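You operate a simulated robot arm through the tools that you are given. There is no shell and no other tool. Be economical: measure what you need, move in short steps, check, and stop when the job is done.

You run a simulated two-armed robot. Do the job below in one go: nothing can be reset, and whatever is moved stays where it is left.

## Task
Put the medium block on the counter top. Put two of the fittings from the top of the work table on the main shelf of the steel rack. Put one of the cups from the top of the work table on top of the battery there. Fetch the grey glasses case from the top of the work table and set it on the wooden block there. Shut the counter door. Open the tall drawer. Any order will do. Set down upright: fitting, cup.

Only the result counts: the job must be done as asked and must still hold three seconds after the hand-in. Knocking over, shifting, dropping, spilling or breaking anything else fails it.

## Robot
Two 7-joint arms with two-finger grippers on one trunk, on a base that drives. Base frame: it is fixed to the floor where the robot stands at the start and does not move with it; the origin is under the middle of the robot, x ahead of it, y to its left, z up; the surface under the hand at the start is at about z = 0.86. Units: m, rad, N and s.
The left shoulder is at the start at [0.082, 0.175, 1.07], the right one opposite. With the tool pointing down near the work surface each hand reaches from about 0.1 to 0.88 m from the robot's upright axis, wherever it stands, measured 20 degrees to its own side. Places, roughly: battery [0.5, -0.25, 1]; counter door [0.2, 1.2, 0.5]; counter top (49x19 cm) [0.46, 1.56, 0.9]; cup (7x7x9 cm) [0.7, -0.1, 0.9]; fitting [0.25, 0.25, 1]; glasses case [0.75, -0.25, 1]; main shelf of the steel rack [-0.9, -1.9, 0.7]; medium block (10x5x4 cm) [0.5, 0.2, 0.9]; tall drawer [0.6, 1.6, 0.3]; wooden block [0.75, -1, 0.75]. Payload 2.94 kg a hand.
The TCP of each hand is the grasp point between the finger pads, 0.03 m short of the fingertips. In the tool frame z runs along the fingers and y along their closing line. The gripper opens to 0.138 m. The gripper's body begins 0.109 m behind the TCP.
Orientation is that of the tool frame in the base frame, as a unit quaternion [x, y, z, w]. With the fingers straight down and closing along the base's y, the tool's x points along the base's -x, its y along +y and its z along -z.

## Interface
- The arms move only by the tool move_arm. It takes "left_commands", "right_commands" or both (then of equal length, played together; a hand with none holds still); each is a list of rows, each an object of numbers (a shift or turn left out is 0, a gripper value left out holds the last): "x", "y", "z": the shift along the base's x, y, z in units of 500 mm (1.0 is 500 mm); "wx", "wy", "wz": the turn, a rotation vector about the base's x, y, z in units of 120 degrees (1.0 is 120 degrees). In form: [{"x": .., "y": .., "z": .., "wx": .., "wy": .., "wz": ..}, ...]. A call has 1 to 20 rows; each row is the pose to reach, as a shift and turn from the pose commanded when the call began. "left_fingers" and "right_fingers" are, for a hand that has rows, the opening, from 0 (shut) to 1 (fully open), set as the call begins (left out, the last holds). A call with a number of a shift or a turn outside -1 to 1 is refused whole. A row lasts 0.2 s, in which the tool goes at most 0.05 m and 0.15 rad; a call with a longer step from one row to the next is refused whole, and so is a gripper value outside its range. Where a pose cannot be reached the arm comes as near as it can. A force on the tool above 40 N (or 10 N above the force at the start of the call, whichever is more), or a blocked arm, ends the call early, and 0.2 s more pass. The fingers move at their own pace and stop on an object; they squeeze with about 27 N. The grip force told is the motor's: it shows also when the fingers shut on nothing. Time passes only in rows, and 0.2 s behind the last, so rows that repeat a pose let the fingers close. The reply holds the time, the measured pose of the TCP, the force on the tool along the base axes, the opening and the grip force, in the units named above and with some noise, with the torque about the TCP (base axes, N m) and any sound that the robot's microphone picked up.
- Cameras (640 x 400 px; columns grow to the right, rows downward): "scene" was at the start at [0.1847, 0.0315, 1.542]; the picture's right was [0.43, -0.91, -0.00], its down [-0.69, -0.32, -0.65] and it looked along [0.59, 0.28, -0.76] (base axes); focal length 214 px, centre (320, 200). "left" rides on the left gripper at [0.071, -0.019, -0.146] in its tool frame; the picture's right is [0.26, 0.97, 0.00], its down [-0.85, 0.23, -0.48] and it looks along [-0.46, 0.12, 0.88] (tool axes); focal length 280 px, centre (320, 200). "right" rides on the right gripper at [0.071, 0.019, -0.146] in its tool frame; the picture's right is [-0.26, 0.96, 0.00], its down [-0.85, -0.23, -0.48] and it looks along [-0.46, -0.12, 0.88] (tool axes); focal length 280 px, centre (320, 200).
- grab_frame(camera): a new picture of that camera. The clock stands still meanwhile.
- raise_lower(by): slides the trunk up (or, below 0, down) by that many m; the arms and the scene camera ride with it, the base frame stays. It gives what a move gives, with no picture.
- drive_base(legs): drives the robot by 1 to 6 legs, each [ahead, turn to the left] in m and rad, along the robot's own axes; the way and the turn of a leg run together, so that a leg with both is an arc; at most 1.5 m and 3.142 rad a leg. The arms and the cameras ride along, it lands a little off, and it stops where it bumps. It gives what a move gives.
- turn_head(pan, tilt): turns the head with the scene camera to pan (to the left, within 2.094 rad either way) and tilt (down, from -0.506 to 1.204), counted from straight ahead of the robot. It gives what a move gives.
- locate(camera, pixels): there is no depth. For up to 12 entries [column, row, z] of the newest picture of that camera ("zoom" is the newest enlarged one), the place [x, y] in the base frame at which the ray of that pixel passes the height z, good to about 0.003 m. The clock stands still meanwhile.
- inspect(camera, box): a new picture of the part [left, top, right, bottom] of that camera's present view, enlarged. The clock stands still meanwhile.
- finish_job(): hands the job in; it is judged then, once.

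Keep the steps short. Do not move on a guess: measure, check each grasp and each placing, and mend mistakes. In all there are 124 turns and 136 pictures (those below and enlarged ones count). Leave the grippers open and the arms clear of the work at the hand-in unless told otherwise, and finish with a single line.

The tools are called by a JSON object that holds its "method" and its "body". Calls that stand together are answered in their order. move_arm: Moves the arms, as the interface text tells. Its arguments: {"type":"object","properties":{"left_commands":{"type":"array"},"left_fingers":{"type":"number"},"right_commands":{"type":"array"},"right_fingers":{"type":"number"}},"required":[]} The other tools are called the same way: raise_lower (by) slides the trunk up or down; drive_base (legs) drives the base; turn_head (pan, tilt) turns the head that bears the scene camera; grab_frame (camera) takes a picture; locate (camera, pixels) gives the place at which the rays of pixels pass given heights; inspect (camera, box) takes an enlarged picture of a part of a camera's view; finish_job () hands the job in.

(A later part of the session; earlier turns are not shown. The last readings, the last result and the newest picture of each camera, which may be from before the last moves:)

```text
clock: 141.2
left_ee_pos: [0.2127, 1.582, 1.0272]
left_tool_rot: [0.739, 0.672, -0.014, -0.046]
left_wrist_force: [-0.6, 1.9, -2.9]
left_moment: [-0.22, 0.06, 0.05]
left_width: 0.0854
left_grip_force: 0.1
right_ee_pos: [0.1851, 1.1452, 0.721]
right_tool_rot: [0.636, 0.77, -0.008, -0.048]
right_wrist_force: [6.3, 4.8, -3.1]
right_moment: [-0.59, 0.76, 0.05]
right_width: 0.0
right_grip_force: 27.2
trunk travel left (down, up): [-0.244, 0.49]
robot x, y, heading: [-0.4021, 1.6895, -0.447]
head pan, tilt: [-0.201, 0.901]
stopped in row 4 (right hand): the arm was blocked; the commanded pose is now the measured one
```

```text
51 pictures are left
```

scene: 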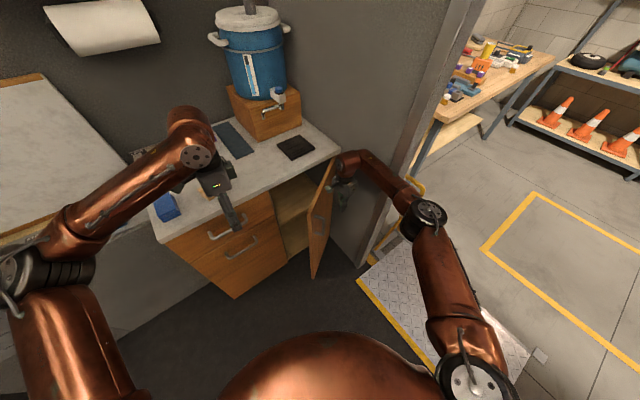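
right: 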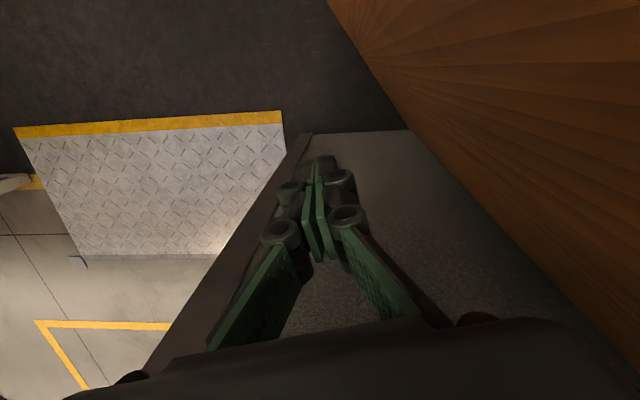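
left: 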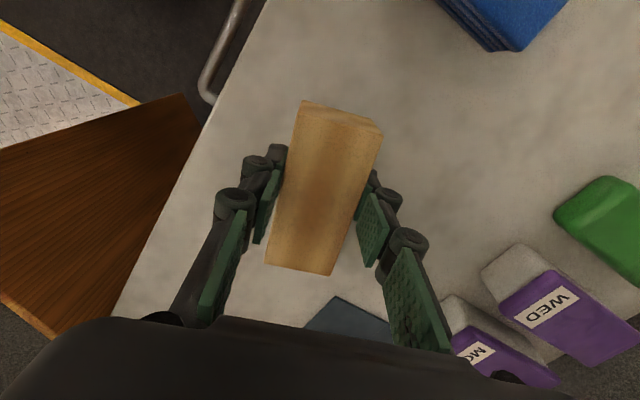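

The robot pitched forward a little. Check whether it settles.

{"method": "turn_head", "body": {"pan": -0.2, "tilt": 0.95}}

{"method": "grab_frame", "body": {"camera": "scene"}}

```text
clock: 141.8
left_ee_pos: [0.1771, 1.6285, 1.073]
left_tool_rot: [0.743, 0.67, -0.002, -0.007]
left_wrist_force: [0.7, -2.9, 2.1]
left_moment: [0.27, 0.03, 0.0]
left_width: 0.0854
left_grip_force: 0.0
right_ee_pos: [0.1846, 1.1295, 0.768]
right_tool_rot: [0.683, 0.73, -0.008, -0.028]
right_wrist_force: [-3.6, -12.3, 7.3]
right_moment: [1.45, -0.5, -0.07]
right_width: 0.0
right_grip_force: 27.3
trunk travel left (down, up): [-0.244, 0.49]
robot x, y, heading: [-0.3859, 1.6836, -0.362]
head pan, tilt: [-0.201, 0.949]
```

```text
50 pictures are left
```

scene: 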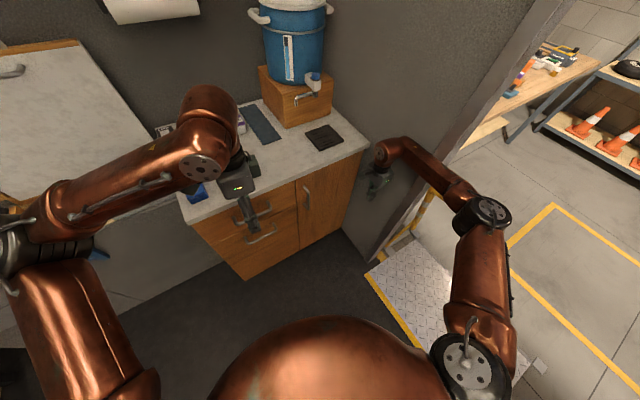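

The door has swung shut (handle now at (306,196)). Withdraw the right hand from the wall: back and up.

{"method": "move_arm", "body": {"right_commands": [{"x": -0.02, "y": 0.04, "z": 0.02}, {"x": -0.04, "y": 0.07, "z": 0.08}, {"x": -0.06, "y": 0.1, "z": 0.16}, {"x": -0.1, "y": 0.13, "z": 0.24}, {"x": -0.14, "y": 0.16, "z": 0.32}, {"x": -0.18, "y": 0.18, "z": 0.4}, {"x": -0.22, "y": 0.2, "z": 0.46}]}}

{"method": "inspect", "body": {"camera": "scene", "box": [160, 100, 400, 300]}}

```text
clock: 142.2
left_ee_pos: [0.1285, 1.5894, 1.0848]
left_tool_rot: [0.749, 0.662, 0.024, 0.001]
left_wrist_force: [0.1, 3.9, -1.8]
left_moment: [-0.46, 0.07, 0.01]
left_width: 0.0855
left_grip_force: 0.1
right_ee_pos: [0.1212, 1.138, 0.7665]
right_tool_rot: [0.662, 0.748, 0.013, -0.03]
right_wrist_force: [2.2, -6.8, -0.3]
right_moment: [0.88, 0.18, -0.04]
right_width: 0.0
right_grip_force: 27.2
trunk travel left (down, up): [-0.244, 0.49]
robot x, y, heading: [-0.3876, 1.6805, -0.343]
head pan, tilt: [-0.201, 0.949]
stopped in row 1 (right hand): the arm was blocked; the commanded pose is now the measured one
```

```text
2.00 times, centred on (280, 200) of scene
```

zoom: 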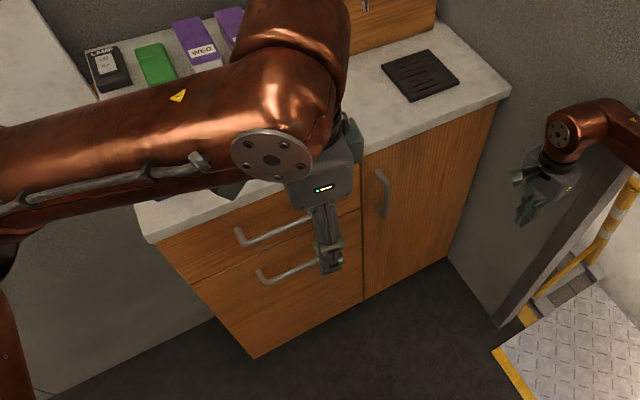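

Door shut, good. Retry lifting the right hand straight up slowly.

{"method": "move_arm", "body": {"right_commands": [{"z": 0.03}, {"z": 0.08}, {"z": 0.14}, {"z": 0.2}, {"x": -0.02, "y": 0.02, "z": 0.28}, {"x": -0.06, "y": 0.04, "z": 0.36}, {"x": -0.1, "y": 0.06, "z": 0.44}]}}

{"method": "grab_frame", "body": {"camera": "scene"}}

```text
clock: 142.5
left_ee_pos: [0.0749, 1.5785, 1.1043]
left_tool_rot: [0.729, 0.682, 0.064, 0.017]
left_wrist_force: [-1.2, 1.8, 2.5]
left_moment: [-0.03, -0.02, -0.04]
left_width: 0.0855
left_grip_force: 0.1
right_ee_pos: [0.1136, 1.1441, 0.7837]
right_tool_rot: [0.634, 0.772, 0.05, -0.01]
right_wrist_force: [2.0, 0.1, 1.5]
right_moment: [0.0, 0.2, 0.02]
right_width: 0.0
right_grip_force: 26.4
trunk travel left (down, up): [-0.244, 0.49]
robot x, y, heading: [-0.3721, 1.68, -0.273]
head pan, tilt: [-0.201, 0.949]
stopped in row 1 (left hand): the arm was blocked; the commanded pose is now the measured one
```

```text
48 pictures are left
```

scene: 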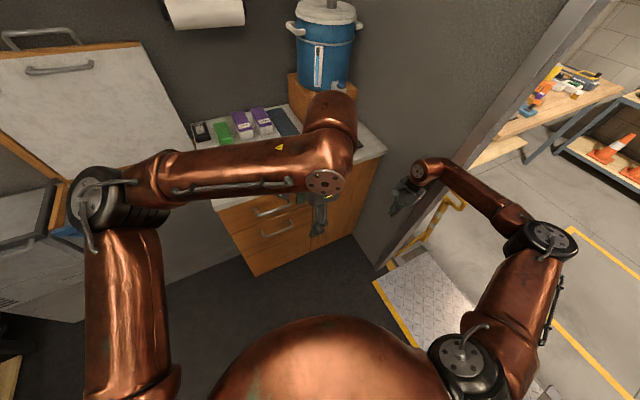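

The forearm leans on the jamb and the base is slowly relaxing to the left; help it with a left turn.

{"method": "drive_base", "body": {"legs": [[0, 0.27]]}}

{"method": "grab_frame", "body": {"camera": "scene"}}

```text
clock: 143.2
left_ee_pos: [0.1599, 1.5911, 1.1274]
left_tool_rot: [0.707, 0.67, 0.215, 0.065]
left_wrist_force: [4.5, 6.7, 4.0]
left_moment: [-0.82, 0.73, -0.26]
left_width: 0.0858
left_grip_force: 0.2
right_ee_pos: [0.175, 1.2044, 0.7068]
right_tool_rot: [0.637, 0.753, 0.132, -0.1]
right_wrist_force: [-0.4, 8.7, 1.0]
right_moment: [-0.96, -0.08, -0.02]
right_width: 0.0001
right_grip_force: 26.9
trunk travel left (down, up): [-0.244, 0.49]
robot x, y, heading: [-0.3017, 1.6687, -0.015]
head pan, tilt: [-0.201, 0.949]
stopped in leg 1: the robot was blocked; the commanded pose is now the measured one
```

```text
47 pictures are left
```

scene: 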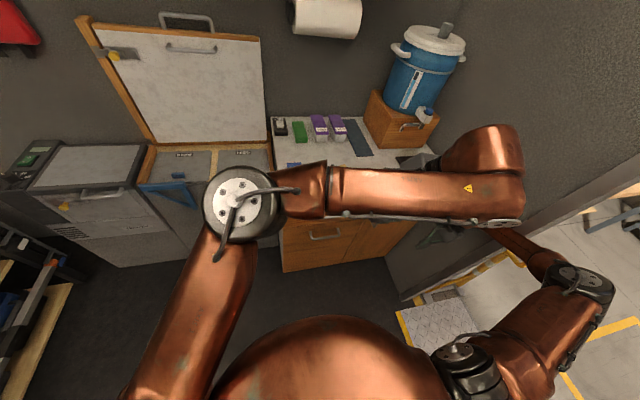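

{"method": "turn_head", "body": {"pan": -0.1, "tilt": 0.95}}

{"method": "move_arm", "body": {"right_commands": [{"z": 0.02}, {"z": 0.05}, {"z": 0.1}, {"z": 0.16}, {"z": 0.24}, {"z": 0.32}, {"z": 0.4}, {"z": 0.48}]}}

{"method": "grab_frame", "body": {"camera": "scene"}}

```text
clock: 143.8
left_ee_pos: [0.186, 1.5062, 1.1102]
left_tool_rot: [0.735, 0.643, 0.212, 0.039]
left_wrist_force: [-0.8, -2.6, 1.1]
left_moment: [0.32, 0.02, 0.11]
left_width: 0.0856
left_grip_force: 0.1
right_ee_pos: [0.1797, 1.1716, 0.6842]
right_tool_rot: [0.51, 0.848, 0.077, -0.12]
right_wrist_force: [0.3, -1.7, -1.3]
right_moment: [0.08, 0.08, 0.04]
right_width: 0.0
right_grip_force: 27.1
trunk travel left (down, up): [-0.244, 0.49]
robot x, y, heading: [-0.2308, 1.6735, 0.169]
head pan, tilt: [-0.099, 0.949]
```

```text
clock: 144.2
left_ee_pos: [0.1928, 1.4967, 1.1284]
left_tool_rot: [0.741, 0.604, 0.293, -0.004]
left_wrist_force: [-6.4, 4.9, -5.1]
left_moment: [-0.09, -1.15, -0.51]
left_width: 0.0857
left_grip_force: 0.5
right_ee_pos: [0.2672, 1.2093, 0.65]
right_tool_rot: [0.475, 0.855, 0.149, -0.144]
right_wrist_force: [20.8, 36.1, 4.9]
right_moment: [-4.06, 2.08, 1.39]
right_width: 0.0
right_grip_force: 27.7
trunk travel left (down, up): [-0.244, 0.49]
robot x, y, heading: [-0.1882, 1.6897, 0.336]
head pan, tilt: [-0.099, 0.949]
stopped in row 1 (left hand): the arm was blocked; the commanded pose is now the measured one
```

```text
46 pictures are left
```

scene: 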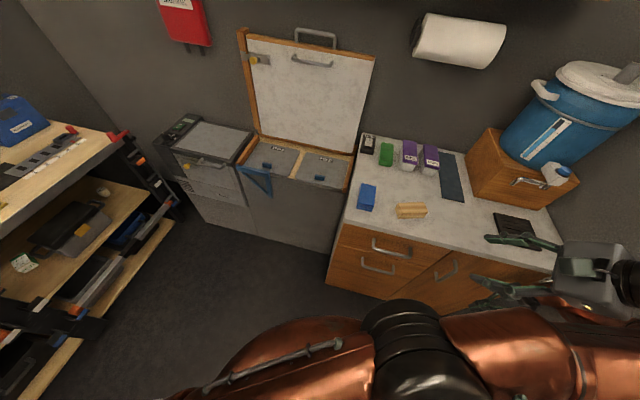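

The base kept swinging left toward the counter. Back away to get clear.

{"method": "drive_base", "body": {"legs": [[-0.25, 0]]}}

{"method": "turn_head", "body": {"pan": -0.3, "tilt": 0.9}}

{"method": "grab_frame", "body": {"camera": "scene"}}

```text
clock: 144.9
left_ee_pos: [0.3634, 1.6163, 1.1908]
left_tool_rot: [0.721, 0.685, 0.029, 0.102]
left_wrist_force: [-18.0, -16.3, -8.0]
left_moment: [1.47, -1.7, 0.39]
left_width: 0.086
left_grip_force: 0.7
right_ee_pos: [0.1782, 1.255, 0.5291]
right_tool_rot: [0.444, 0.816, 0.122, -0.35]
right_wrist_force: [10.3, 8.4, 0.5]
right_moment: [-0.8, 0.87, 1.12]
right_width: 0.0
right_grip_force: 27.0
trunk travel left (down, up): [-0.244, 0.49]
robot x, y, heading: [-0.1512, 1.7033, 0.507]
head pan, tilt: [-0.099, 0.949]
stopped in leg 1: the robot was blocked; the commanded pose is now the measured one
```

```text
clock: 145.6
left_ee_pos: [0.3524, 1.5216, 1.2026]
left_tool_rot: [0.75, 0.654, 0.06, 0.08]
left_wrist_force: [-0.7, -1.3, 1.0]
left_moment: [0.08, -0.11, -0.02]
left_width: 0.0857
left_grip_force: 0.0
right_ee_pos: [0.1938, 1.2357, 0.5135]
right_tool_rot: [0.452, 0.811, 0.146, -0.342]
right_wrist_force: [0.9, -0.3, -0.4]
right_moment: [-0.02, 0.04, 0.02]
right_width: 0.0
right_grip_force: 27.1
trunk travel left (down, up): [-0.244, 0.49]
robot x, y, heading: [-0.1603, 1.7025, 0.49]
head pan, tilt: [-0.3, 0.901]
```

```text
45 pictures are left
```

scene: 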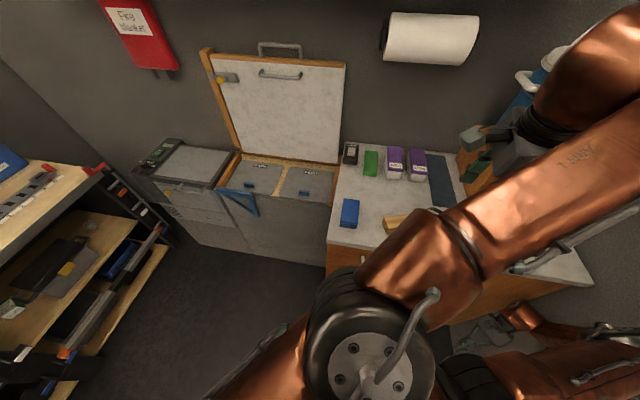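

Stable now, arms crossed (left over counter z 1.20, right low by the door). Move the left hand back to the left side first.

{"method": "move_arm", "body": {"left_commands": [{"x": -0.03, "y": 0.06}, {"x": -0.06, "y": 0.13}, {"x": -0.1, "y": 0.2}, {"x": -0.14, "y": 0.28}, {"x": -0.18, "y": 0.36}, {"x": -0.22, "y": 0.44}, {"x": -0.26, "y": 0.52}, {"x": -0.3, "y": 0.6}, {"x": -0.34, "y": 0.68}, {"x": -0.38, "y": 0.76}, {"x": -0.42, "y": 0.84}, {"x": -0.44, "y": 0.92}, {"x": -0.46, "y": 1.0}]}}

{"method": "grab_frame", "body": {"camera": "scene"}}

```text
clock: 145.9
left_ee_pos: [0.3438, 1.5241, 1.2271]
left_tool_rot: [0.755, 0.645, 0.065, 0.103]
left_wrist_force: [-0.8, 1.0, 0.1]
left_moment: [-0.06, -0.04, -0.01]
left_width: 0.0856
left_grip_force: 0.2
right_ee_pos: [0.1895, 1.2373, 0.5181]
right_tool_rot: [0.453, 0.811, 0.143, -0.341]
right_wrist_force: [-0.1, 0.2, -0.5]
right_moment: [-0.04, -0.03, 0.0]
right_width: 0.0002
right_grip_force: 26.2
trunk travel left (down, up): [-0.244, 0.49]
robot x, y, heading: [-0.1648, 1.705, 0.483]
head pan, tilt: [-0.3, 0.901]
stopped in row 1 (left hand): the arm was blocked; the commanded pose is now the measured one
```

```text
44 pictures are left
```

scene: 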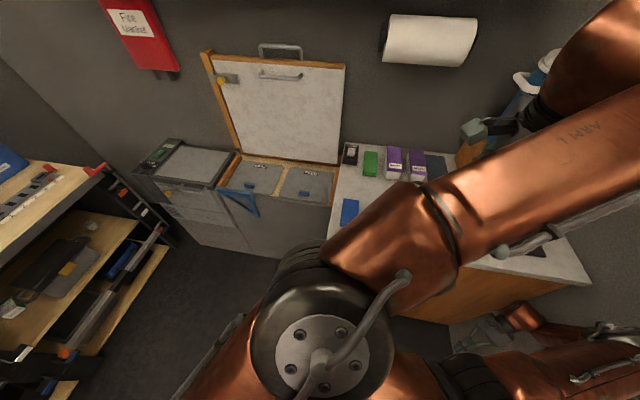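

Try again with slower, smaller steps, upward and left.

{"method": "move_arm", "body": {"left_commands": [{"y": 0.02, "z": 0.01}, {"y": 0.04, "z": 0.02}, {"y": 0.06, "z": 0.03}, {"y": 0.08, "z": 0.04}, {"y": 0.1, "z": 0.05}, {"y": 0.13, "z": 0.06}, {"y": 0.16, "z": 0.06}, {"x": -0.02, "y": 0.2, "z": 0.06}, {"x": -0.04, "y": 0.25, "z": 0.06}, {"x": -0.06, "y": 0.3, "z": 0.06}, {"x": -0.08, "y": 0.36, "z": 0.06}, {"x": -0.1, "y": 0.42, "z": 0.06}, {"x": -0.12, "y": 0.48, "z": 0.06}, {"x": -0.14, "y": 0.54, "z": 0.06}]}}

{"method": "turn_head", "body": {"pan": -0.1, "tilt": 1.15}}

{"method": "grab_frame", "body": {"camera": "scene"}}

```text
clock: 148.9
left_ee_pos: [0.2766, 1.7963, 1.2561]
left_tool_rot: [0.754, 0.646, 0.065, 0.103]
left_wrist_force: [-0.1, 0.5, 0.0]
left_moment: [-0.02, -0.04, 0.04]
left_width: 0.0855
left_grip_force: 0.1
right_ee_pos: [0.1904, 1.2368, 0.5169]
right_tool_rot: [0.453, 0.811, 0.143, -0.342]
right_wrist_force: [0.8, 0.0, -0.1]
right_moment: [-0.04, -0.02, 0.01]
right_width: 0.0
right_grip_force: 26.9
trunk travel left (down, up): [-0.244, 0.49]
robot x, y, heading: [-0.1613, 1.7014, 0.485]
head pan, tilt: [-0.3, 0.901]
```

```text
clock: 149.7
left_ee_pos: [0.2768, 1.7958, 1.2564]
left_tool_rot: [0.753, 0.646, 0.066, 0.104]
left_wrist_force: [-0.6, -1.3, 0.5]
left_moment: [0.0, -0.01, 0.02]
left_width: 0.0856
left_grip_force: 0.1
right_ee_pos: [0.1907, 1.2382, 0.5166]
right_tool_rot: [0.452, 0.812, 0.142, -0.342]
right_wrist_force: [0.7, -0.7, 0.4]
right_moment: [0.03, -0.02, 0.01]
right_width: 0.0
right_grip_force: 26.7
trunk travel left (down, up): [-0.244, 0.49]
robot x, y, heading: [-0.1582, 1.7056, 0.487]
head pan, tilt: [-0.099, 1.15]
```

```text
43 pictures are left
```

scene: 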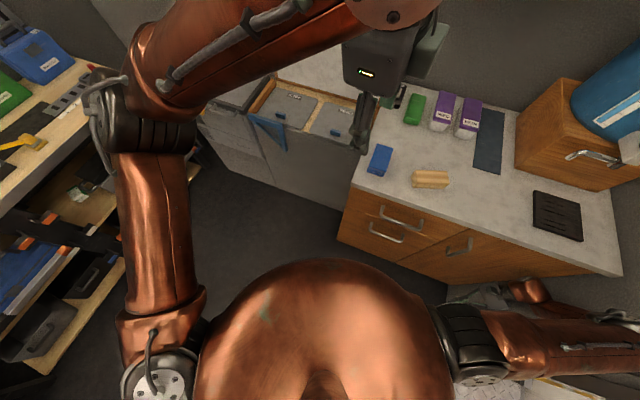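

Left arm is free; counter items are intact. Now raise the right hand slowly, levelling it as well.

{"method": "move_arm", "body": {"right_commands": [{"x": -0.01, "y": 0.01, "z": 0.02}, {"x": -0.02, "y": 0.02, "z": 0.04}, {"x": -0.03, "y": 0.03, "z": 0.07}, {"x": -0.04, "y": 0.04, "z": 0.1}, {"x": -0.06, "y": 0.06, "z": 0.14}, {"x": -0.08, "y": 0.08, "z": 0.18, "wx": -0.02, "wy": -0.016}, {"x": -0.1, "y": 0.1, "z": 0.23, "wx": -0.05, "wy": -0.04}, {"x": -0.1, "y": 0.12, "z": 0.28, "wx": -0.08, "wy": -0.063}, {"x": -0.1, "y": 0.14, "z": 0.34, "wx": -0.11, "wy": -0.087}, {"x": -0.1, "y": 0.16, "z": 0.4, "wx": -0.14, "wy": -0.11}, {"x": -0.1, "y": 0.18, "z": 0.46, "wx": -0.17, "wy": -0.134}, {"x": -0.1, "y": 0.2, "z": 0.53, "wx": -0.2, "wy": -0.158}, {"x": -0.1, "y": 0.22, "z": 0.6, "wx": -0.23, "wy": -0.182}, {"x": -0.1, "y": 0.24, "z": 0.67, "wx": -0.26, "wy": -0.205}, {"x": -0.1, "y": 0.26, "z": 0.74, "wx": -0.284, "wy": -0.2244}, {"x": -0.1, "y": 0.28, "z": 0.82, "wx": -0.284, "wy": -0.2244}]}}

{"method": "grab_frame", "body": {"camera": "scene"}}

```text
clock: 153.3
left_ee_pos: [0.2766, 1.7945, 1.2563]
left_tool_rot: [0.753, 0.647, 0.067, 0.104]
left_wrist_force: [0.3, -1.8, 0.4]
left_moment: [0.08, 0.0, 0.02]
left_width: 0.0853
left_grip_force: 0.0
right_ee_pos: [0.0043, 1.302, 0.7732]
right_tool_rot: [0.349, 0.885, -0.201, -0.233]
right_wrist_force: [-0.4, -0.8, -0.1]
right_moment: [0.01, 0.05, -0.04]
right_width: 0.0
right_grip_force: 26.5
right hand out of reach, approached as far as the arm can: row 7, 8, 9, 10, 11, 12, 13, 14, 15, 16
trunk travel left (down, up): [-0.244, 0.49]
robot x, y, heading: [-0.158, 1.7045, 0.483]
head pan, tilt: [-0.099, 1.15]
stopped in row 16 (right hand): the arm was blocked; the commanded pose is now the measured one
```

```text
42 pictures are left
```

scene: 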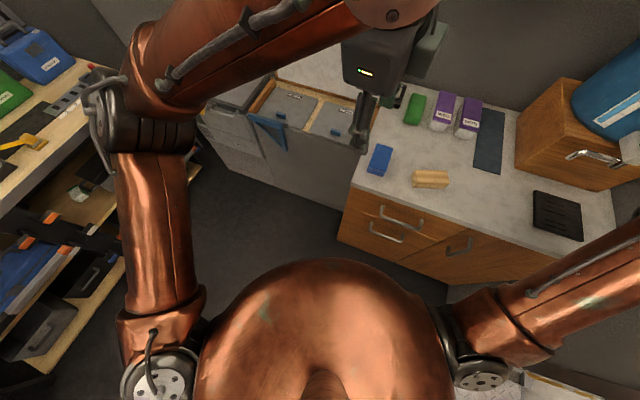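

Right hand is near the body now. Back the base away along its heading and square up to the drawer.

{"method": "drive_base", "body": {"legs": [[-0.36, 0], [0, -0.485]]}}

{"method": "turn_head", "body": {"pan": 0.0, "tilt": 0.7}}

{"method": "grab_frame", "body": {"camera": "scene"}}

```text
clock: 157.0
left_ee_pos: [-0.051, 1.4104, 1.2564]
left_tool_rot: [0.887, 0.446, 0.039, 0.116]
left_wrist_force: [0.5, -0.3, -0.3]
left_moment: [0.05, -0.02, 0.04]
left_width: 0.0855
left_grip_force: 0.1
right_ee_pos: [-0.523, 1.1032, 0.7729]
right_tool_rot: [0.553, 0.774, -0.14, -0.275]
right_wrist_force: [-0.4, 0.2, -0.5]
right_moment: [0.04, -0.04, -0.04]
right_width: 0.0001
right_grip_force: 26.5
trunk travel left (down, up): [-0.244, 0.49]
robot x, y, heading: [-0.4804, 1.5332, -0.005]
head pan, tilt: [-0.099, 1.15]
```

```text
clock: 157.9
left_ee_pos: [-0.0507, 1.4118, 1.2569]
left_tool_rot: [0.887, 0.446, 0.039, 0.117]
left_wrist_force: [-0.1, -0.7, 0.4]
left_moment: [0.01, -0.02, -0.02]
left_width: 0.0857
left_grip_force: 0.0
right_ee_pos: [-0.5223, 1.1043, 0.7732]
right_tool_rot: [0.553, 0.774, -0.14, -0.274]
right_wrist_force: [-0.2, 0.5, -0.2]
right_moment: [-0.01, 0.02, -0.02]
right_width: 0.0002
right_grip_force: 27.2
trunk travel left (down, up): [-0.244, 0.49]
robot x, y, heading: [-0.479, 1.5326, -0.003]
head pan, tilt: [0.0, 0.7]
```

```text
41 pictures are left
```

scene: 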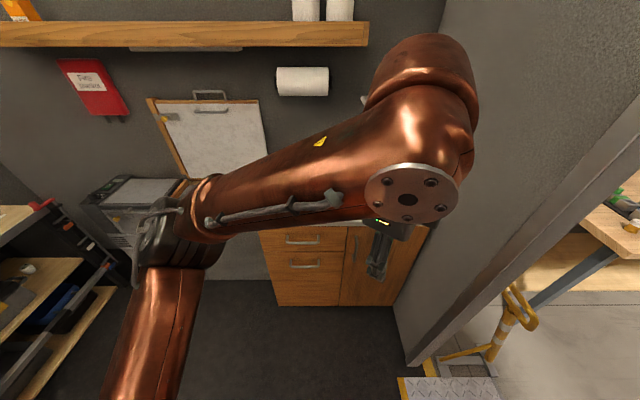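

Left hand is at (-0.05,1.41,1.26). Bring it down before the tall drawer handle with fingers pointing forward (20° down) and closing vertically, stopping ~12 cm short.

{"method": "move_arm", "body": {"left_commands": [{"x": 0.0, "y": 0.02, "z": -0.05, "wx": -0.0136, "wy": -0.0457, "wz": 0.029}, {"x": 0.0, "y": 0.04, "z": -0.12, "wx": -0.0272, "wy": -0.0914, "wz": 0.058}, {"x": 0.02, "y": 0.06, "z": -0.2, "wx": -0.0408, "wy": -0.1371, "wz": 0.087}, {"x": 0.04, "y": 0.09, "z": -0.28, "wx": -0.0544, "wy": -0.1828, "wz": 0.116}, {"x": 0.07, "y": 0.12, "z": -0.36, "wx": -0.068, "wy": -0.2285, "wz": 0.145}, {"x": 0.1, "y": 0.15, "z": -0.44, "wx": -0.0816, "wy": -0.2742, "wz": 0.174}, {"x": 0.13, "y": 0.18, "z": -0.52, "wx": -0.0952, "wy": -0.3199, "wz": 0.203}, {"x": 0.16, "y": 0.21, "z": -0.6, "wx": -0.1088, "wy": -0.3656, "wz": 0.232}, {"x": 0.19, "y": 0.24, "z": -0.68, "wx": -0.1224, "wy": -0.4113, "wz": 0.261}, {"x": 0.22, "y": 0.27, "z": -0.76, "wx": -0.136, "wy": -0.457, "wz": 0.29}, {"x": 0.26, "y": 0.3, "z": -0.84, "wx": -0.136, "wy": -0.457, "wz": 0.29}, {"x": 0.3, "y": 0.33, "z": -0.92, "wx": -0.136, "wy": -0.457, "wz": 0.29}, {"x": 0.36, "y": 0.36, "z": -0.98, "wx": -0.136, "wy": -0.457, "wz": 0.29}, {"x": 0.42, "y": 0.38, "z": -1.0, "wx": -0.136, "wy": -0.457, "wz": 0.29}]}}

{"method": "grab_frame", "body": {"camera": "left"}}

{"method": "grab_frame", "body": {"camera": "scene"}}

```text
clock: 160.9
left_ee_pos: [0.1603, 1.6018, 0.7548]
left_tool_rot: [0.578, 0.578, 0.408, 0.406]
left_wrist_force: [0.1, -0.4, -0.2]
left_moment: [0.0, 0.03, -0.03]
left_width: 0.0854
left_grip_force: 0.1
left hand out of reach, approached as far as the arm can: row 6, 7, 8, 9
right_ee_pos: [-0.5242, 1.1043, 0.7729]
right_tool_rot: [0.553, 0.774, -0.14, -0.274]
right_wrist_force: [0.4, -0.1, 0.5]
right_moment: [-0.02, 0.01, -0.02]
right_width: 0.0003
right_grip_force: 26.9
trunk travel left (down, up): [-0.244, 0.49]
robot x, y, heading: [-0.4784, 1.5325, -0.005]
head pan, tilt: [0.0, 0.7]
```

```text
40 pictures are left
```

left: 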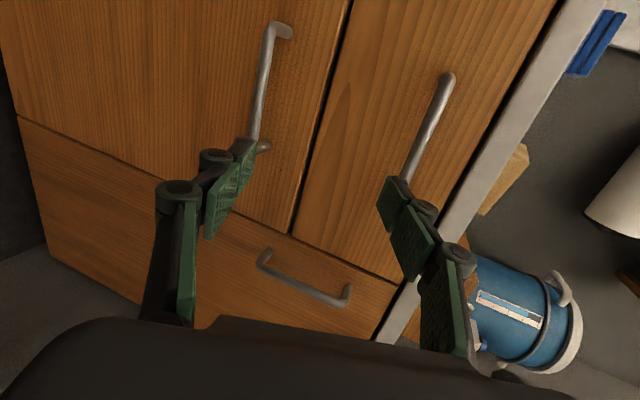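

```text
39 pictures are left
```

scene: 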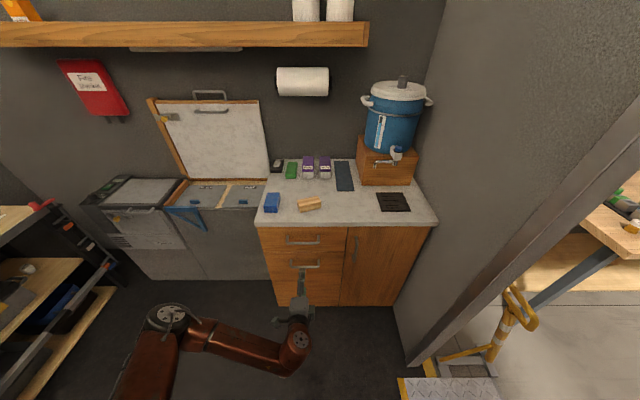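

Superb view: the tall drawer handle is the bar (275,30)-(262,147) in the left picture, and (304,265) in the scene. Triangulate it.

{"method": "locate", "body": {"camera": "left", "pixels": [[257, 90, 0.66], [257, 90, 0.64], [257, 90, 0.62], [257, 90, 0.6], [268, 30, 0.64], [257, 145, 0.64]]}}

{"method": "locate", "body": {"camera": "scene", "pixels": [[304, 266, 0.66], [304, 266, 0.64], [304, 266, 0.62], [304, 266, 0.6], [289, 266, 0.64], [319, 266, 0.64]]}}

{"method": "inspect", "body": {"camera": "scene", "box": [250, 215, 370, 315]}}

```text
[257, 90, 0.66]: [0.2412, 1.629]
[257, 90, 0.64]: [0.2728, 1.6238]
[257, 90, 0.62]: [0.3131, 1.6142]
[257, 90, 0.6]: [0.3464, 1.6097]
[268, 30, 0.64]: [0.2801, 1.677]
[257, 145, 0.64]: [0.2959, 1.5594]
```

```text
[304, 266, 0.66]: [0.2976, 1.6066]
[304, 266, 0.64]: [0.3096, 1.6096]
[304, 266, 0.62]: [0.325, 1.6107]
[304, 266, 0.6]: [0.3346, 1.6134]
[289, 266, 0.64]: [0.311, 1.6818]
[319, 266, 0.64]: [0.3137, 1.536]
```

```text
4.00 times, centred on (310, 265) of scene
```

zoom: 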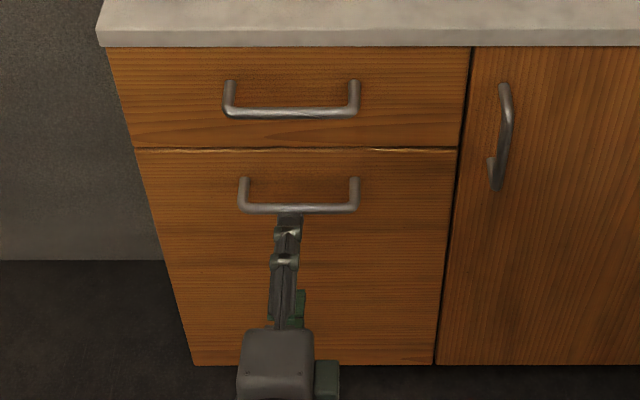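

Bar at ≈(0.327,1.61,0.612). Go to the pre-grasp and slide in along the finger direction.

{"method": "move_arm", "body": {"left_commands": [{"x": 0.04, "y": 0.016, "z": -0.08}, {"x": 0.07, "y": 0.016, "z": -0.14}, {"x": 0.098, "y": 0.016, "z": -0.2}, {"x": 0.15, "y": 0.016, "z": -0.219}, {"x": 0.21, "y": 0.016, "z": -0.241}, {"x": 0.27, "y": 0.016, "z": -0.262}, {"x": 0.3, "y": 0.016, "z": -0.273}, {"x": 0.318, "y": 0.016, "z": -0.28}, {"x": 0.318, "y": 0.016, "z": -0.28}]}}

{"method": "grab_frame", "body": {"camera": "left"}}

```text
clock: 162.9
left_ee_pos: [0.3192, 1.6102, 0.6153]
left_tool_rot: [0.579, 0.578, 0.407, 0.406]
left_wrist_force: [-2.4, -0.4, -0.5]
left_moment: [0.04, -0.03, 0.01]
left_width: 0.0854
left_grip_force: 0.0
right_ee_pos: [-0.5235, 1.1042, 0.7737]
right_tool_rot: [0.553, 0.774, -0.14, -0.274]
right_wrist_force: [0.8, 1.6, -0.3]
right_moment: [0.05, 0.01, -0.03]
right_width: 0.0
right_grip_force: 26.8
trunk travel left (down, up): [-0.244, 0.49]
robot x, y, heading: [-0.4796, 1.5325, -0.005]
head pan, tilt: [0.0, 0.7]
```

```text
37 pictures are left
```

left: 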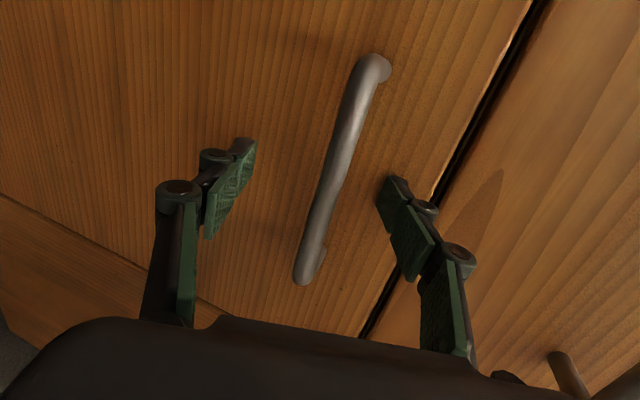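

The handle bar is between the fingers. Close, then pull back in -x.

{"method": "move_arm", "body": {"left_commands": [{"z": 0}, {"z": 0}, {"z": 0}, {"z": 0}, {"z": 0}, {"z": 0}], "left_fingers": 0}}

{"method": "move_arm", "body": {"left_commands": [{"x": -0.03}, {"x": -0.07}, {"x": -0.11}, {"x": -0.15}, {"x": -0.19}, {"x": -0.23}, {"x": -0.27}, {"x": -0.31}, {"x": -0.35}, {"x": -0.39}, {"x": -0.43}]}}

{"method": "grab_frame", "body": {"camera": "scene"}}

```text
clock: 164.3
left_ee_pos: [0.3202, 1.6101, 0.6202]
left_tool_rot: [0.578, 0.577, 0.409, 0.408]
left_wrist_force: [7.0, 2.0, 16.5]
left_moment: [0.08, 0.02, 0.01]
left_width: 0.0124
left_grip_force: 39.1
right_ee_pos: [-0.5238, 1.1044, 0.7742]
right_tool_rot: [0.553, 0.774, -0.139, -0.274]
right_wrist_force: [0.1, -0.4, 0.3]
right_moment: [0.02, 0.0, -0.01]
right_width: 0.0001
right_grip_force: 27.0
trunk travel left (down, up): [-0.244, 0.49]
robot x, y, heading: [-0.4805, 1.5341, -0.003]
head pan, tilt: [0.0, 0.7]
```

```text
clock: 166.7
left_ee_pos: [0.102, 1.6105, 0.6181]
left_tool_rot: [0.578, 0.577, 0.409, 0.408]
left_wrist_force: [-2.3, 12.2, 29.9]
left_moment: [0.29, 0.12, 0.57]
left_width: 0.013
left_grip_force: 38.8
right_ee_pos: [-0.526, 1.1042, 0.7744]
right_tool_rot: [0.553, 0.774, -0.139, -0.274]
right_wrist_force: [0.0, -0.8, 0.0]
right_moment: [-0.01, 0.01, 0.0]
right_width: 0.0
right_grip_force: 27.4
trunk travel left (down, up): [-0.244, 0.49]
robot x, y, heading: [-0.4763, 1.5336, -0.008]
head pan, tilt: [0.0, 0.7]
```

```text
36 pictures are left
```

scene: 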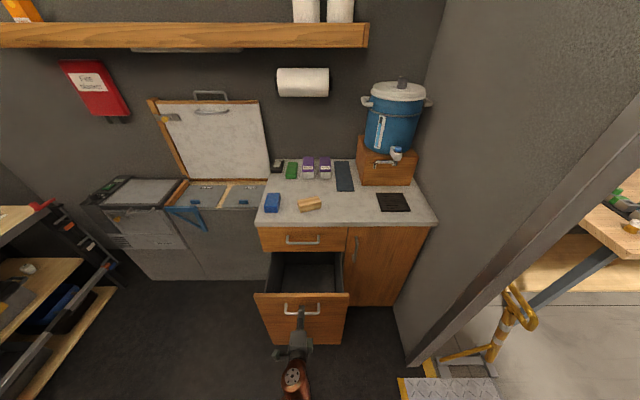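

Drawer is open 22 cm. Pull another ~10 cm.

{"method": "move_arm", "body": {"left_commands": [{"x": -0.03}, {"x": -0.06}, {"x": -0.09}, {"x": -0.12}, {"x": -0.15}, {"x": -0.18}, {"x": -0.2}]}}

{"method": "move_arm", "body": {"left_commands": [{"z": 0}, {"z": 0}, {"z": 0}, {"z": 0}, {"z": 0}], "left_fingers": 0.62}}

{"method": "grab_frame", "body": {"camera": "scene"}}

```text
clock: 168.3
left_ee_pos: [0.007, 1.6095, 0.6172]
left_tool_rot: [0.579, 0.577, 0.408, 0.408]
left_wrist_force: [30.8, 0.6, 15.7]
left_moment: [0.01, 0.17, -0.37]
left_width: 0.0134
left_grip_force: 37.8
right_ee_pos: [-0.5228, 1.104, 0.7727]
right_tool_rot: [0.553, 0.775, -0.139, -0.275]
right_wrist_force: [0.1, -0.3, 0.2]
right_moment: [-0.01, 0.05, -0.04]
right_width: 0.0002
right_grip_force: 26.5
trunk travel left (down, up): [-0.244, 0.49]
robot x, y, heading: [-0.4758, 1.5349, -0.001]
head pan, tilt: [0.0, 0.7]
```

```text
clock: 169.5
left_ee_pos: [0.0047, 1.6094, 0.6151]
left_tool_rot: [0.579, 0.578, 0.407, 0.406]
left_wrist_force: [-1.2, -0.4, 0.5]
left_moment: [0.02, -0.05, 0.02]
left_width: 0.0853
left_grip_force: 0.0
right_ee_pos: [-0.523, 1.1042, 0.7738]
right_tool_rot: [0.553, 0.774, -0.14, -0.274]
right_wrist_force: [-0.3, 0.2, -0.2]
right_moment: [0.0, 0.03, 0.0]
right_width: 0.0
right_grip_force: 26.8
trunk travel left (down, up): [-0.244, 0.49]
robot x, y, heading: [-0.4772, 1.5365, -0.003]
head pan, tilt: [0.0, 0.7]
```

```text
35 pictures are left
```

scene: 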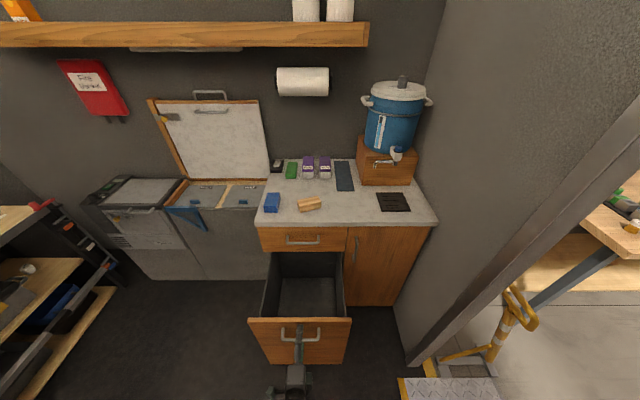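

Drawer is fully open (about 31 cm), door shut, block in place. Back off slightly to unhook the left hand, then raise and re-point it down; bring the right hand to the front, levelled.

{"method": "drive_base", "body": {"legs": [[-0.12, 0]]}}

{"method": "move_arm", "body": {"left_commands": [{"z": 0.03}, {"z": 0.08}, {"z": 0.15}, {"z": 0.23, "wy": 0.03}, {"z": 0.31, "wy": 0.07}, {"z": 0.39, "wy": 0.12}, {"z": 0.47, "wy": 0.18}, {"z": 0.55, "wy": 0.24}, {"z": 0.63, "wy": 0.3}, {"x": 0.04, "z": 0.7, "wy": 0.36}, {"x": 0.08, "z": 0.76, "wy": 0.42}, {"x": 0.14, "z": 0.8, "wy": 0.48}, {"x": 0.2, "z": 0.8, "wy": 0.54}, {"x": 0.26, "z": 0.8, "wy": 0.583}, {"x": 0.32, "z": 0.8, "wy": 0.583}, {"x": 0.36, "z": 0.8, "wy": 0.583}], "right_commands": [{"x": 0.02, "y": 0.01, "z": 0.01}, {"x": 0.05, "y": 0.02, "z": 0.03}, {"x": 0.09, "y": 0.04, "z": 0.06, "wy": -0.02}, {"x": 0.15, "y": 0.07, "z": 0.09, "wx": -0.004, "wy": -0.04}, {"x": 0.21, "y": 0.1, "z": 0.12, "wx": -0.008, "wy": -0.065}, {"x": 0.28, "y": 0.14, "z": 0.15, "wx": -0.012, "wy": -0.09}, {"x": 0.35, "y": 0.18, "z": 0.19, "wx": -0.016, "wy": -0.115}, {"x": 0.42, "y": 0.22, "z": 0.23, "wx": -0.02, "wy": -0.14}, {"x": 0.49, "y": 0.26, "z": 0.27, "wx": -0.024, "wy": -0.165}, {"x": 0.56, "y": 0.3, "z": 0.31, "wx": -0.028, "wy": -0.19}, {"x": 0.63, "y": 0.34, "z": 0.35, "wx": -0.032, "wy": -0.215}, {"x": 0.7, "y": 0.38, "z": 0.38, "wx": -0.036, "wy": -0.24}, {"x": 0.77, "y": 0.42, "z": 0.41, "wx": -0.04, "wy": -0.265}, {"x": 0.84, "y": 0.46, "z": 0.43, "wx": -0.044, "wy": -0.296}, {"x": 0.91, "y": 0.5, "z": 0.45, "wx": -0.044, "wy": -0.296}, {"x": 0.98, "y": 0.54, "z": 0.45, "wx": -0.044, "wy": -0.296}]}}

{"method": "grab_frame", "body": {"camera": "scene"}}

```text
clock: 170.8
left_ee_pos: [-0.1182, 1.612, 0.6167]
left_tool_rot: [0.578, 0.578, 0.408, 0.407]
left_wrist_force: [0.2, 0.3, 0.0]
left_moment: [0.01, 0.0, -0.03]
left_width: 0.0855
left_grip_force: 0.0
right_ee_pos: [-0.6448, 1.1054, 0.7738]
right_tool_rot: [0.552, 0.775, -0.14, -0.274]
right_wrist_force: [-0.5, -0.2, -0.1]
right_moment: [-0.01, -0.03, -0.01]
right_width: 0.0
right_grip_force: 26.9
trunk travel left (down, up): [-0.244, 0.49]
robot x, y, heading: [-0.5964, 1.5364, -0.009]
head pan, tilt: [0.0, 0.7]
```

```text
clock: 172.5
left_ee_pos: [-0.113, 1.657, 0.8357]
left_tool_rot: [0.669, 0.617, 0.35, 0.221]
left_wrist_force: [0.1, 0.5, -0.6]
left_moment: [-0.02, -0.02, -0.04]
left_width: 0.0854
left_grip_force: 0.1
left hand out of reach, approached as far as the arm can: row 8
right_ee_pos: [-0.7248, 1.1679, 0.9553]
right_tool_rot: [-0.565, -0.475, 0.367, 0.567]
right_wrist_force: [0.0, -0.3, -0.1]
right_moment: [0.01, 0.01, -0.03]
right_width: 0.0001
right_grip_force: 27.1
right hand out of reach, approached as far as the arm can: row 1, 2, 3, 4, 5, 6, 7, 8
trunk travel left (down, up): [-0.244, 0.49]
robot x, y, heading: [-0.5957, 1.5359, -0.006]
head pan, tilt: [0.0, 0.7]
stopped in row 8 (left hand): the arm was blocked; the commanded pose is now the measured one
```

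```text
34 pictures are left
```

scene: 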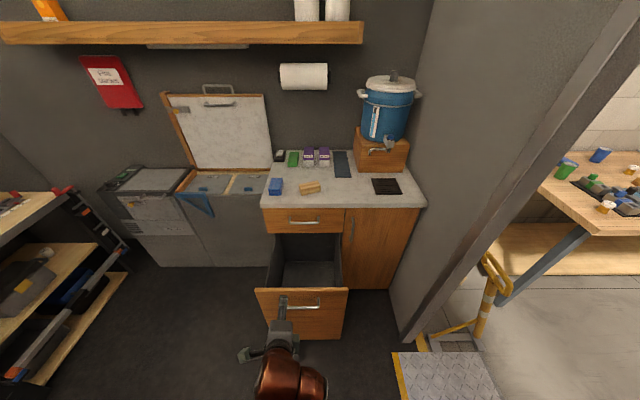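

The right arm is folded behind. Look at it.

{"method": "turn_head", "body": {"pan": -1.7, "tilt": 0.8}}

{"method": "grab_frame", "body": {"camera": "scene"}}

```text
clock: 174.2
left_ee_pos: [-0.1135, 1.6563, 0.8354]
left_tool_rot: [0.669, 0.616, 0.351, 0.222]
left_wrist_force: [0.7, 0.0, -0.4]
left_moment: [0.0, 0.0, 0.0]
left_width: 0.0856
left_grip_force: 0.0
right_ee_pos: [-0.7237, 1.1696, 0.9548]
right_tool_rot: [-0.565, -0.476, 0.366, 0.566]
right_wrist_force: [0.3, 0.1, 0.1]
right_moment: [0.0, -0.01, 0.01]
right_width: 0.0001
right_grip_force: 27.3
trunk travel left (down, up): [-0.244, 0.49]
robot x, y, heading: [-0.5994, 1.5353, -0.005]
head pan, tilt: [-1.7, 0.799]
```

```text
33 pictures are left
```

scene: 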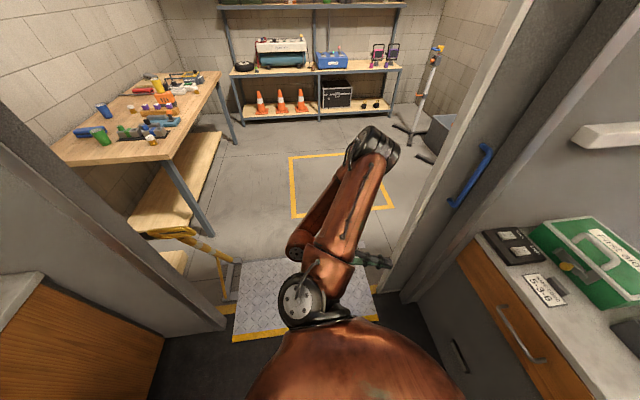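

The right elbow points out through the doorway, with the hand folded back. Unfold it: rotate the tool down while moving it outward (−y, +x), slowly.

{"method": "move_arm", "body": {"right_commands": [{"x": 0.01, "y": -0.01, "z": 0.01, "wx": -0.012, "wy": -0.04}, {"x": 0.02, "y": -0.03, "z": 0.02, "wx": -0.024, "wy": -0.08}, {"x": 0.03, "y": -0.05, "z": 0.03, "wx": -0.037, "wy": -0.12}, {"x": 0.05, "y": -0.07, "z": 0.04, "wx": -0.049, "wy": -0.16}, {"x": 0.08, "y": -0.1, "z": 0.05, "wx": -0.061, "wy": -0.2}, {"x": 0.11, "y": -0.13, "z": 0.06, "wx": -0.073, "wy": -0.24}, {"x": 0.14, "y": -0.16, "z": 0.08, "wx": -0.086, "wy": -0.28}, {"x": 0.18, "y": -0.19, "z": 0.1, "wx": -0.098, "wy": -0.32}, {"x": 0.22, "y": -0.22, "z": 0.12, "wx": -0.11, "wy": -0.36}, {"x": 0.26, "y": -0.25, "z": 0.14, "wx": -0.122, "wy": -0.4}, {"x": 0.3, "y": -0.28, "z": 0.16, "wx": -0.135, "wy": -0.44}, {"x": 0.34, "y": -0.31, "z": 0.18, "wx": -0.147, "wy": -0.48}, {"x": 0.38, "y": -0.34, "z": 0.2, "wx": -0.159, "wy": -0.52}, {"x": 0.42, "y": -0.36, "z": 0.22, "wx": -0.171, "wy": -0.56}, {"x": 0.46, "y": -0.36, "z": 0.24, "wx": -0.184, "wy": -0.6}, {"x": 0.5, "y": -0.36, "z": 0.26, "wx": -0.196, "wy": -0.64}, {"x": 0.54, "y": -0.36, "z": 0.28, "wx": -0.207, "wy": -0.676}, {"x": 0.6, "y": -0.36, "z": 0.28, "wx": -0.207, "wy": -0.676}, {"x": 0.66, "y": -0.36, "z": 0.28, "wx": -0.207, "wy": -0.676}]}}

{"method": "grab_frame", "body": {"camera": "scene"}}

```text
clock: 178.2
left_ee_pos: [-0.1127, 1.6564, 0.8339]
left_tool_rot: [0.669, 0.617, 0.35, 0.222]
left_wrist_force: [-0.5, 1.2, 0.7]
left_moment: [-0.02, 0.01, -0.02]
left_width: 0.0856
left_grip_force: 0.1
right_ee_pos: [-0.3843, 0.9883, 1.0936]
right_tool_rot: [0.765, 0.644, 0.001, 0.0]
right_wrist_force: [0.3, 0.6, -0.3]
right_moment: [-0.01, -0.03, -0.01]
right_width: 0.0001
right_grip_force: 27.1
right hand out of reach, approached as far as the arm can: row 1, 2, 3, 4, 5, 6, 7, 8, 9, 10, 11, 12, 13, 14, 15, 16, 17, 18, 19
trunk travel left (down, up): [-0.244, 0.49]
robot x, y, heading: [-0.5996, 1.533, -0.004]
head pan, tilt: [-1.7, 0.799]
```

```text
32 pictures are left
```

scene: 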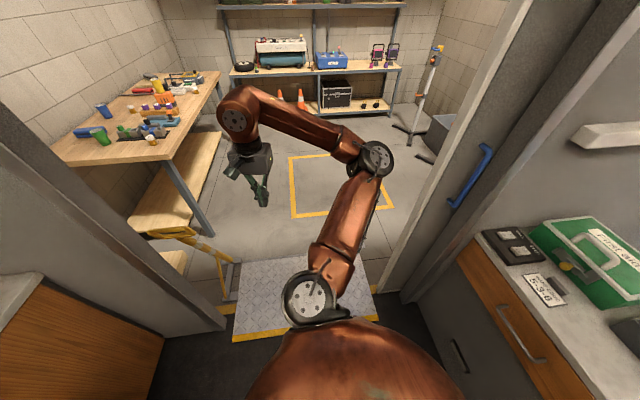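

Unfolded. Bring the right hand in front, and raise/level the left hand slowly while moving it forward.

{"method": "move_arm", "body": {"right_commands": [{"x": 0.03, "y": 0.03, "z": 0}, {"x": 0.07, "y": 0.07, "z": 0}, {"x": 0.11, "y": 0.12, "z": -0.01}, {"x": 0.15, "y": 0.17, "z": -0.02}, {"x": 0.19, "y": 0.22, "z": -0.03}, {"x": 0.23, "y": 0.27, "z": -0.04}, {"x": 0.27, "y": 0.32, "z": -0.05}, {"x": 0.31, "y": 0.37, "z": -0.06}, {"x": 0.36, "y": 0.42, "z": -0.07}, {"x": 0.41, "y": 0.47, "z": -0.08}, {"x": 0.46, "y": 0.52, "z": -0.08}, {"x": 0.51, "y": 0.57, "z": -0.08}, {"x": 0.56, "y": 0.6, "z": -0.08}, {"x": 0.61, "y": 0.62, "z": -0.08}], "left_commands": [{"x": 0.02, "z": 0.02}, {"x": 0.04, "z": 0.04, "wx": -0.003, "wy": 0.02}, {"x": 0.07, "z": 0.07, "wx": -0.007, "wy": 0.04}, {"x": 0.1, "z": 0.1, "wx": -0.012, "wy": 0.07}, {"x": 0.13, "z": 0.14, "wx": -0.018, "wy": 0.1}, {"x": 0.16, "z": 0.18, "wx": -0.025, "wy": 0.14}, {"x": 0.19, "z": 0.22, "wx": -0.033, "wy": 0.18}, {"x": 0.22, "z": 0.26, "wx": -0.04, "wy": 0.22}, {"x": 0.25, "z": 0.3, "wx": -0.047, "wy": 0.26}, {"x": 0.28, "z": 0.34, "wx": -0.055, "wy": 0.3}, {"x": 0.31, "z": 0.38, "wx": -0.062, "wy": 0.34}, {"x": 0.34, "z": 0.42, "wx": -0.07, "wy": 0.38}, {"x": 0.37, "z": 0.43, "wx": -0.073, "wy": 0.401}, {"x": 0.4, "z": 0.43, "wx": -0.073, "wy": 0.401}]}}

{"method": "turn_head", "body": {"pan": 0, "tilt": 1.0}}

{"method": "grab_frame", "body": {"camera": "scene"}}

```text
clock: 179.2
left_ee_pos: [-0.0499, 1.7114, 0.8712]
left_tool_rot: [0.68, 0.626, 0.358, 0.132]
left_wrist_force: [-0.6, -0.1, 0.1]
left_moment: [0.02, 0.04, 0.02]
left_width: 0.0855
left_grip_force: 0.0
left hand out of reach, approached as far as the arm can: row 4, 5
right_ee_pos: [-0.3114, 1.0718, 1.0851]
right_tool_rot: [0.765, 0.644, 0.001, 0.001]
right_wrist_force: [-0.8, -0.5, -0.3]
right_moment: [0.02, -0.03, 0.03]
right_width: 0.0
right_grip_force: 26.9
trunk travel left (down, up): [-0.244, 0.49]
robot x, y, heading: [-0.5981, 1.5379, -0.01]
head pan, tilt: [-1.7, 0.799]
stopped in row 5 (left hand): the arm was blocked; the commanded pose is now the measured one
```

```text
clock: 180.9
left_ee_pos: [-0.0501, 1.7116, 0.8705]
left_tool_rot: [0.68, 0.626, 0.358, 0.133]
left_wrist_force: [-0.4, 0.2, 0.8]
left_moment: [0.01, 0.0, -0.03]
left_width: 0.0857
left_grip_force: 0.0
right_ee_pos: [-0.3118, 1.072, 1.0852]
right_tool_rot: [0.764, 0.645, 0.001, -0.001]
right_wrist_force: [-0.2, 0.6, 0.1]
right_moment: [0.01, -0.01, -0.01]
right_width: 0.0001
right_grip_force: 27.1
trunk travel left (down, up): [-0.244, 0.49]
robot x, y, heading: [-0.6007, 1.533, 0.001]
head pan, tilt: [0.0, 1.0]
```

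```text
31 pictures are left
```

scene: 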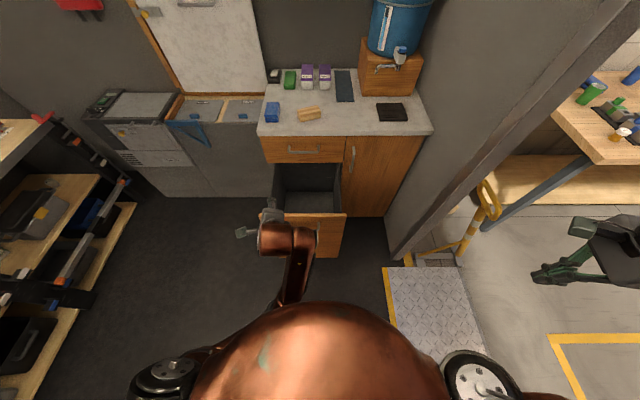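

Raise the left hand by retracing the way it came (up, inward), while levelling it; carry on with the right separately.

{"method": "move_arm", "body": {"left_commands": [{"x": -0.01, "y": -0.02, "z": 0.03}, {"x": -0.02, "y": -0.05, "z": 0.07, "wx": -0.01, "wy": 0.02, "wz": -0.01}, {"x": -0.03, "y": -0.08, "z": 0.12, "wx": -0.02, "wy": 0.05, "wz": -0.02}, {"x": -0.04, "y": -0.11, "z": 0.17, "wx": -0.035, "wy": 0.085, "wz": -0.035}, {"x": -0.06, "y": -0.14, "z": 0.23, "wx": -0.05, "wy": 0.12, "wz": -0.05}, {"x": -0.08, "y": -0.18, "z": 0.29, "wx": -0.065, "wy": 0.16, "wz": -0.07}, {"x": -0.1, "y": -0.22, "z": 0.36, "wx": -0.08, "wy": 0.2, "wz": -0.09}, {"x": -0.12, "y": -0.26, "z": 0.43, "wx": -0.1, "wy": 0.24, "wz": -0.11}, {"x": -0.14, "y": -0.3, "z": 0.5, "wx": -0.115, "wy": 0.28, "wz": -0.13}, {"x": -0.16, "y": -0.34, "z": 0.57, "wx": -0.13, "wy": 0.32, "wz": -0.15}, {"x": -0.18, "y": -0.38, "z": 0.63, "wx": -0.14, "wy": 0.346, "wz": -0.15}, {"x": -0.18, "y": -0.38, "z": 0.66, "wx": -0.14, "wy": 0.346, "wz": -0.15}]}}

{"method": "move_arm", "body": {"right_commands": [{"x": 0.03, "y": 0.03, "z": 0}, {"x": 0.07, "y": 0.07, "z": 0}, {"x": 0.11, "y": 0.12, "z": -0.01}, {"x": 0.16, "y": 0.17, "z": -0.02}, {"x": 0.21, "y": 0.22, "z": -0.03}, {"x": 0.26, "y": 0.27, "z": -0.04}, {"x": 0.31, "y": 0.32, "z": -0.05}, {"x": 0.36, "y": 0.37, "z": -0.06}, {"x": 0.42, "y": 0.4, "z": -0.06}, {"x": 0.48, "y": 0.42, "z": -0.06}]}}

{"method": "grab_frame", "body": {"camera": "scene"}}

```text
clock: 181.7
left_ee_pos: [-0.0392, 1.7367, 0.8905]
left_tool_rot: [0.681, 0.62, 0.381, 0.082]
left_wrist_force: [-0.7, 0.7, 0.7]
left_moment: [0.01, 0.01, -0.01]
left_width: 0.0852
left_grip_force: 0.1
left hand out of reach, approached as far as the arm can: row 2, 3
right_ee_pos: [-0.3115, 1.0713, 1.085]
right_tool_rot: [0.764, 0.645, 0.001, 0.0]
right_wrist_force: [0.5, 0.1, -0.6]
right_moment: [0.0, -0.07, 0.01]
right_width: 0.0002
right_grip_force: 27.2
trunk travel left (down, up): [-0.244, 0.49]
robot x, y, heading: [-0.5989, 1.5354, 0.0]
head pan, tilt: [0.0, 1.0]
stopped in row 3 (left hand): the arm was blocked; the commanded pose is now the measured one
```

```text
clock: 183.9
left_ee_pos: [-0.0395, 1.7362, 0.8879]
left_tool_rot: [0.682, 0.62, 0.38, 0.082]
left_wrist_force: [0.1, 0.2, -0.7]
left_moment: [-0.01, 0.01, 0.03]
left_width: 0.0854
left_grip_force: 0.1
right_ee_pos: [-0.0703, 1.2831, 1.0553]
right_tool_rot: [0.764, 0.645, -0.001, 0.0]
right_wrist_force: [0.1, -0.4, 0.3]
right_moment: [0.0, 0.02, 0.02]
right_width: 0.0001
right_grip_force: 26.7
trunk travel left (down, up): [-0.244, 0.49]
robot x, y, heading: [-0.5986, 1.5336, -0.005]
head pan, tilt: [0.0, 1.0]
```

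```text
30 pictures are left
```

scene: 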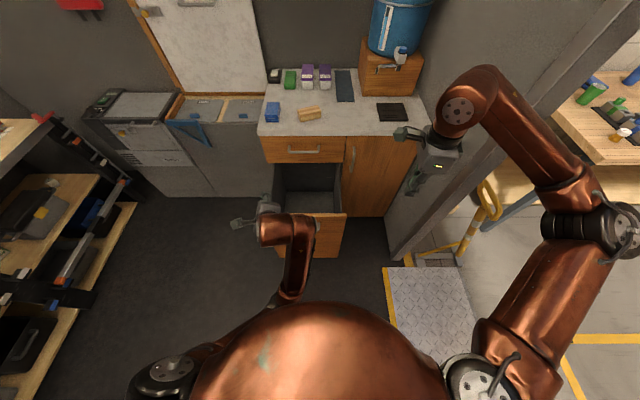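

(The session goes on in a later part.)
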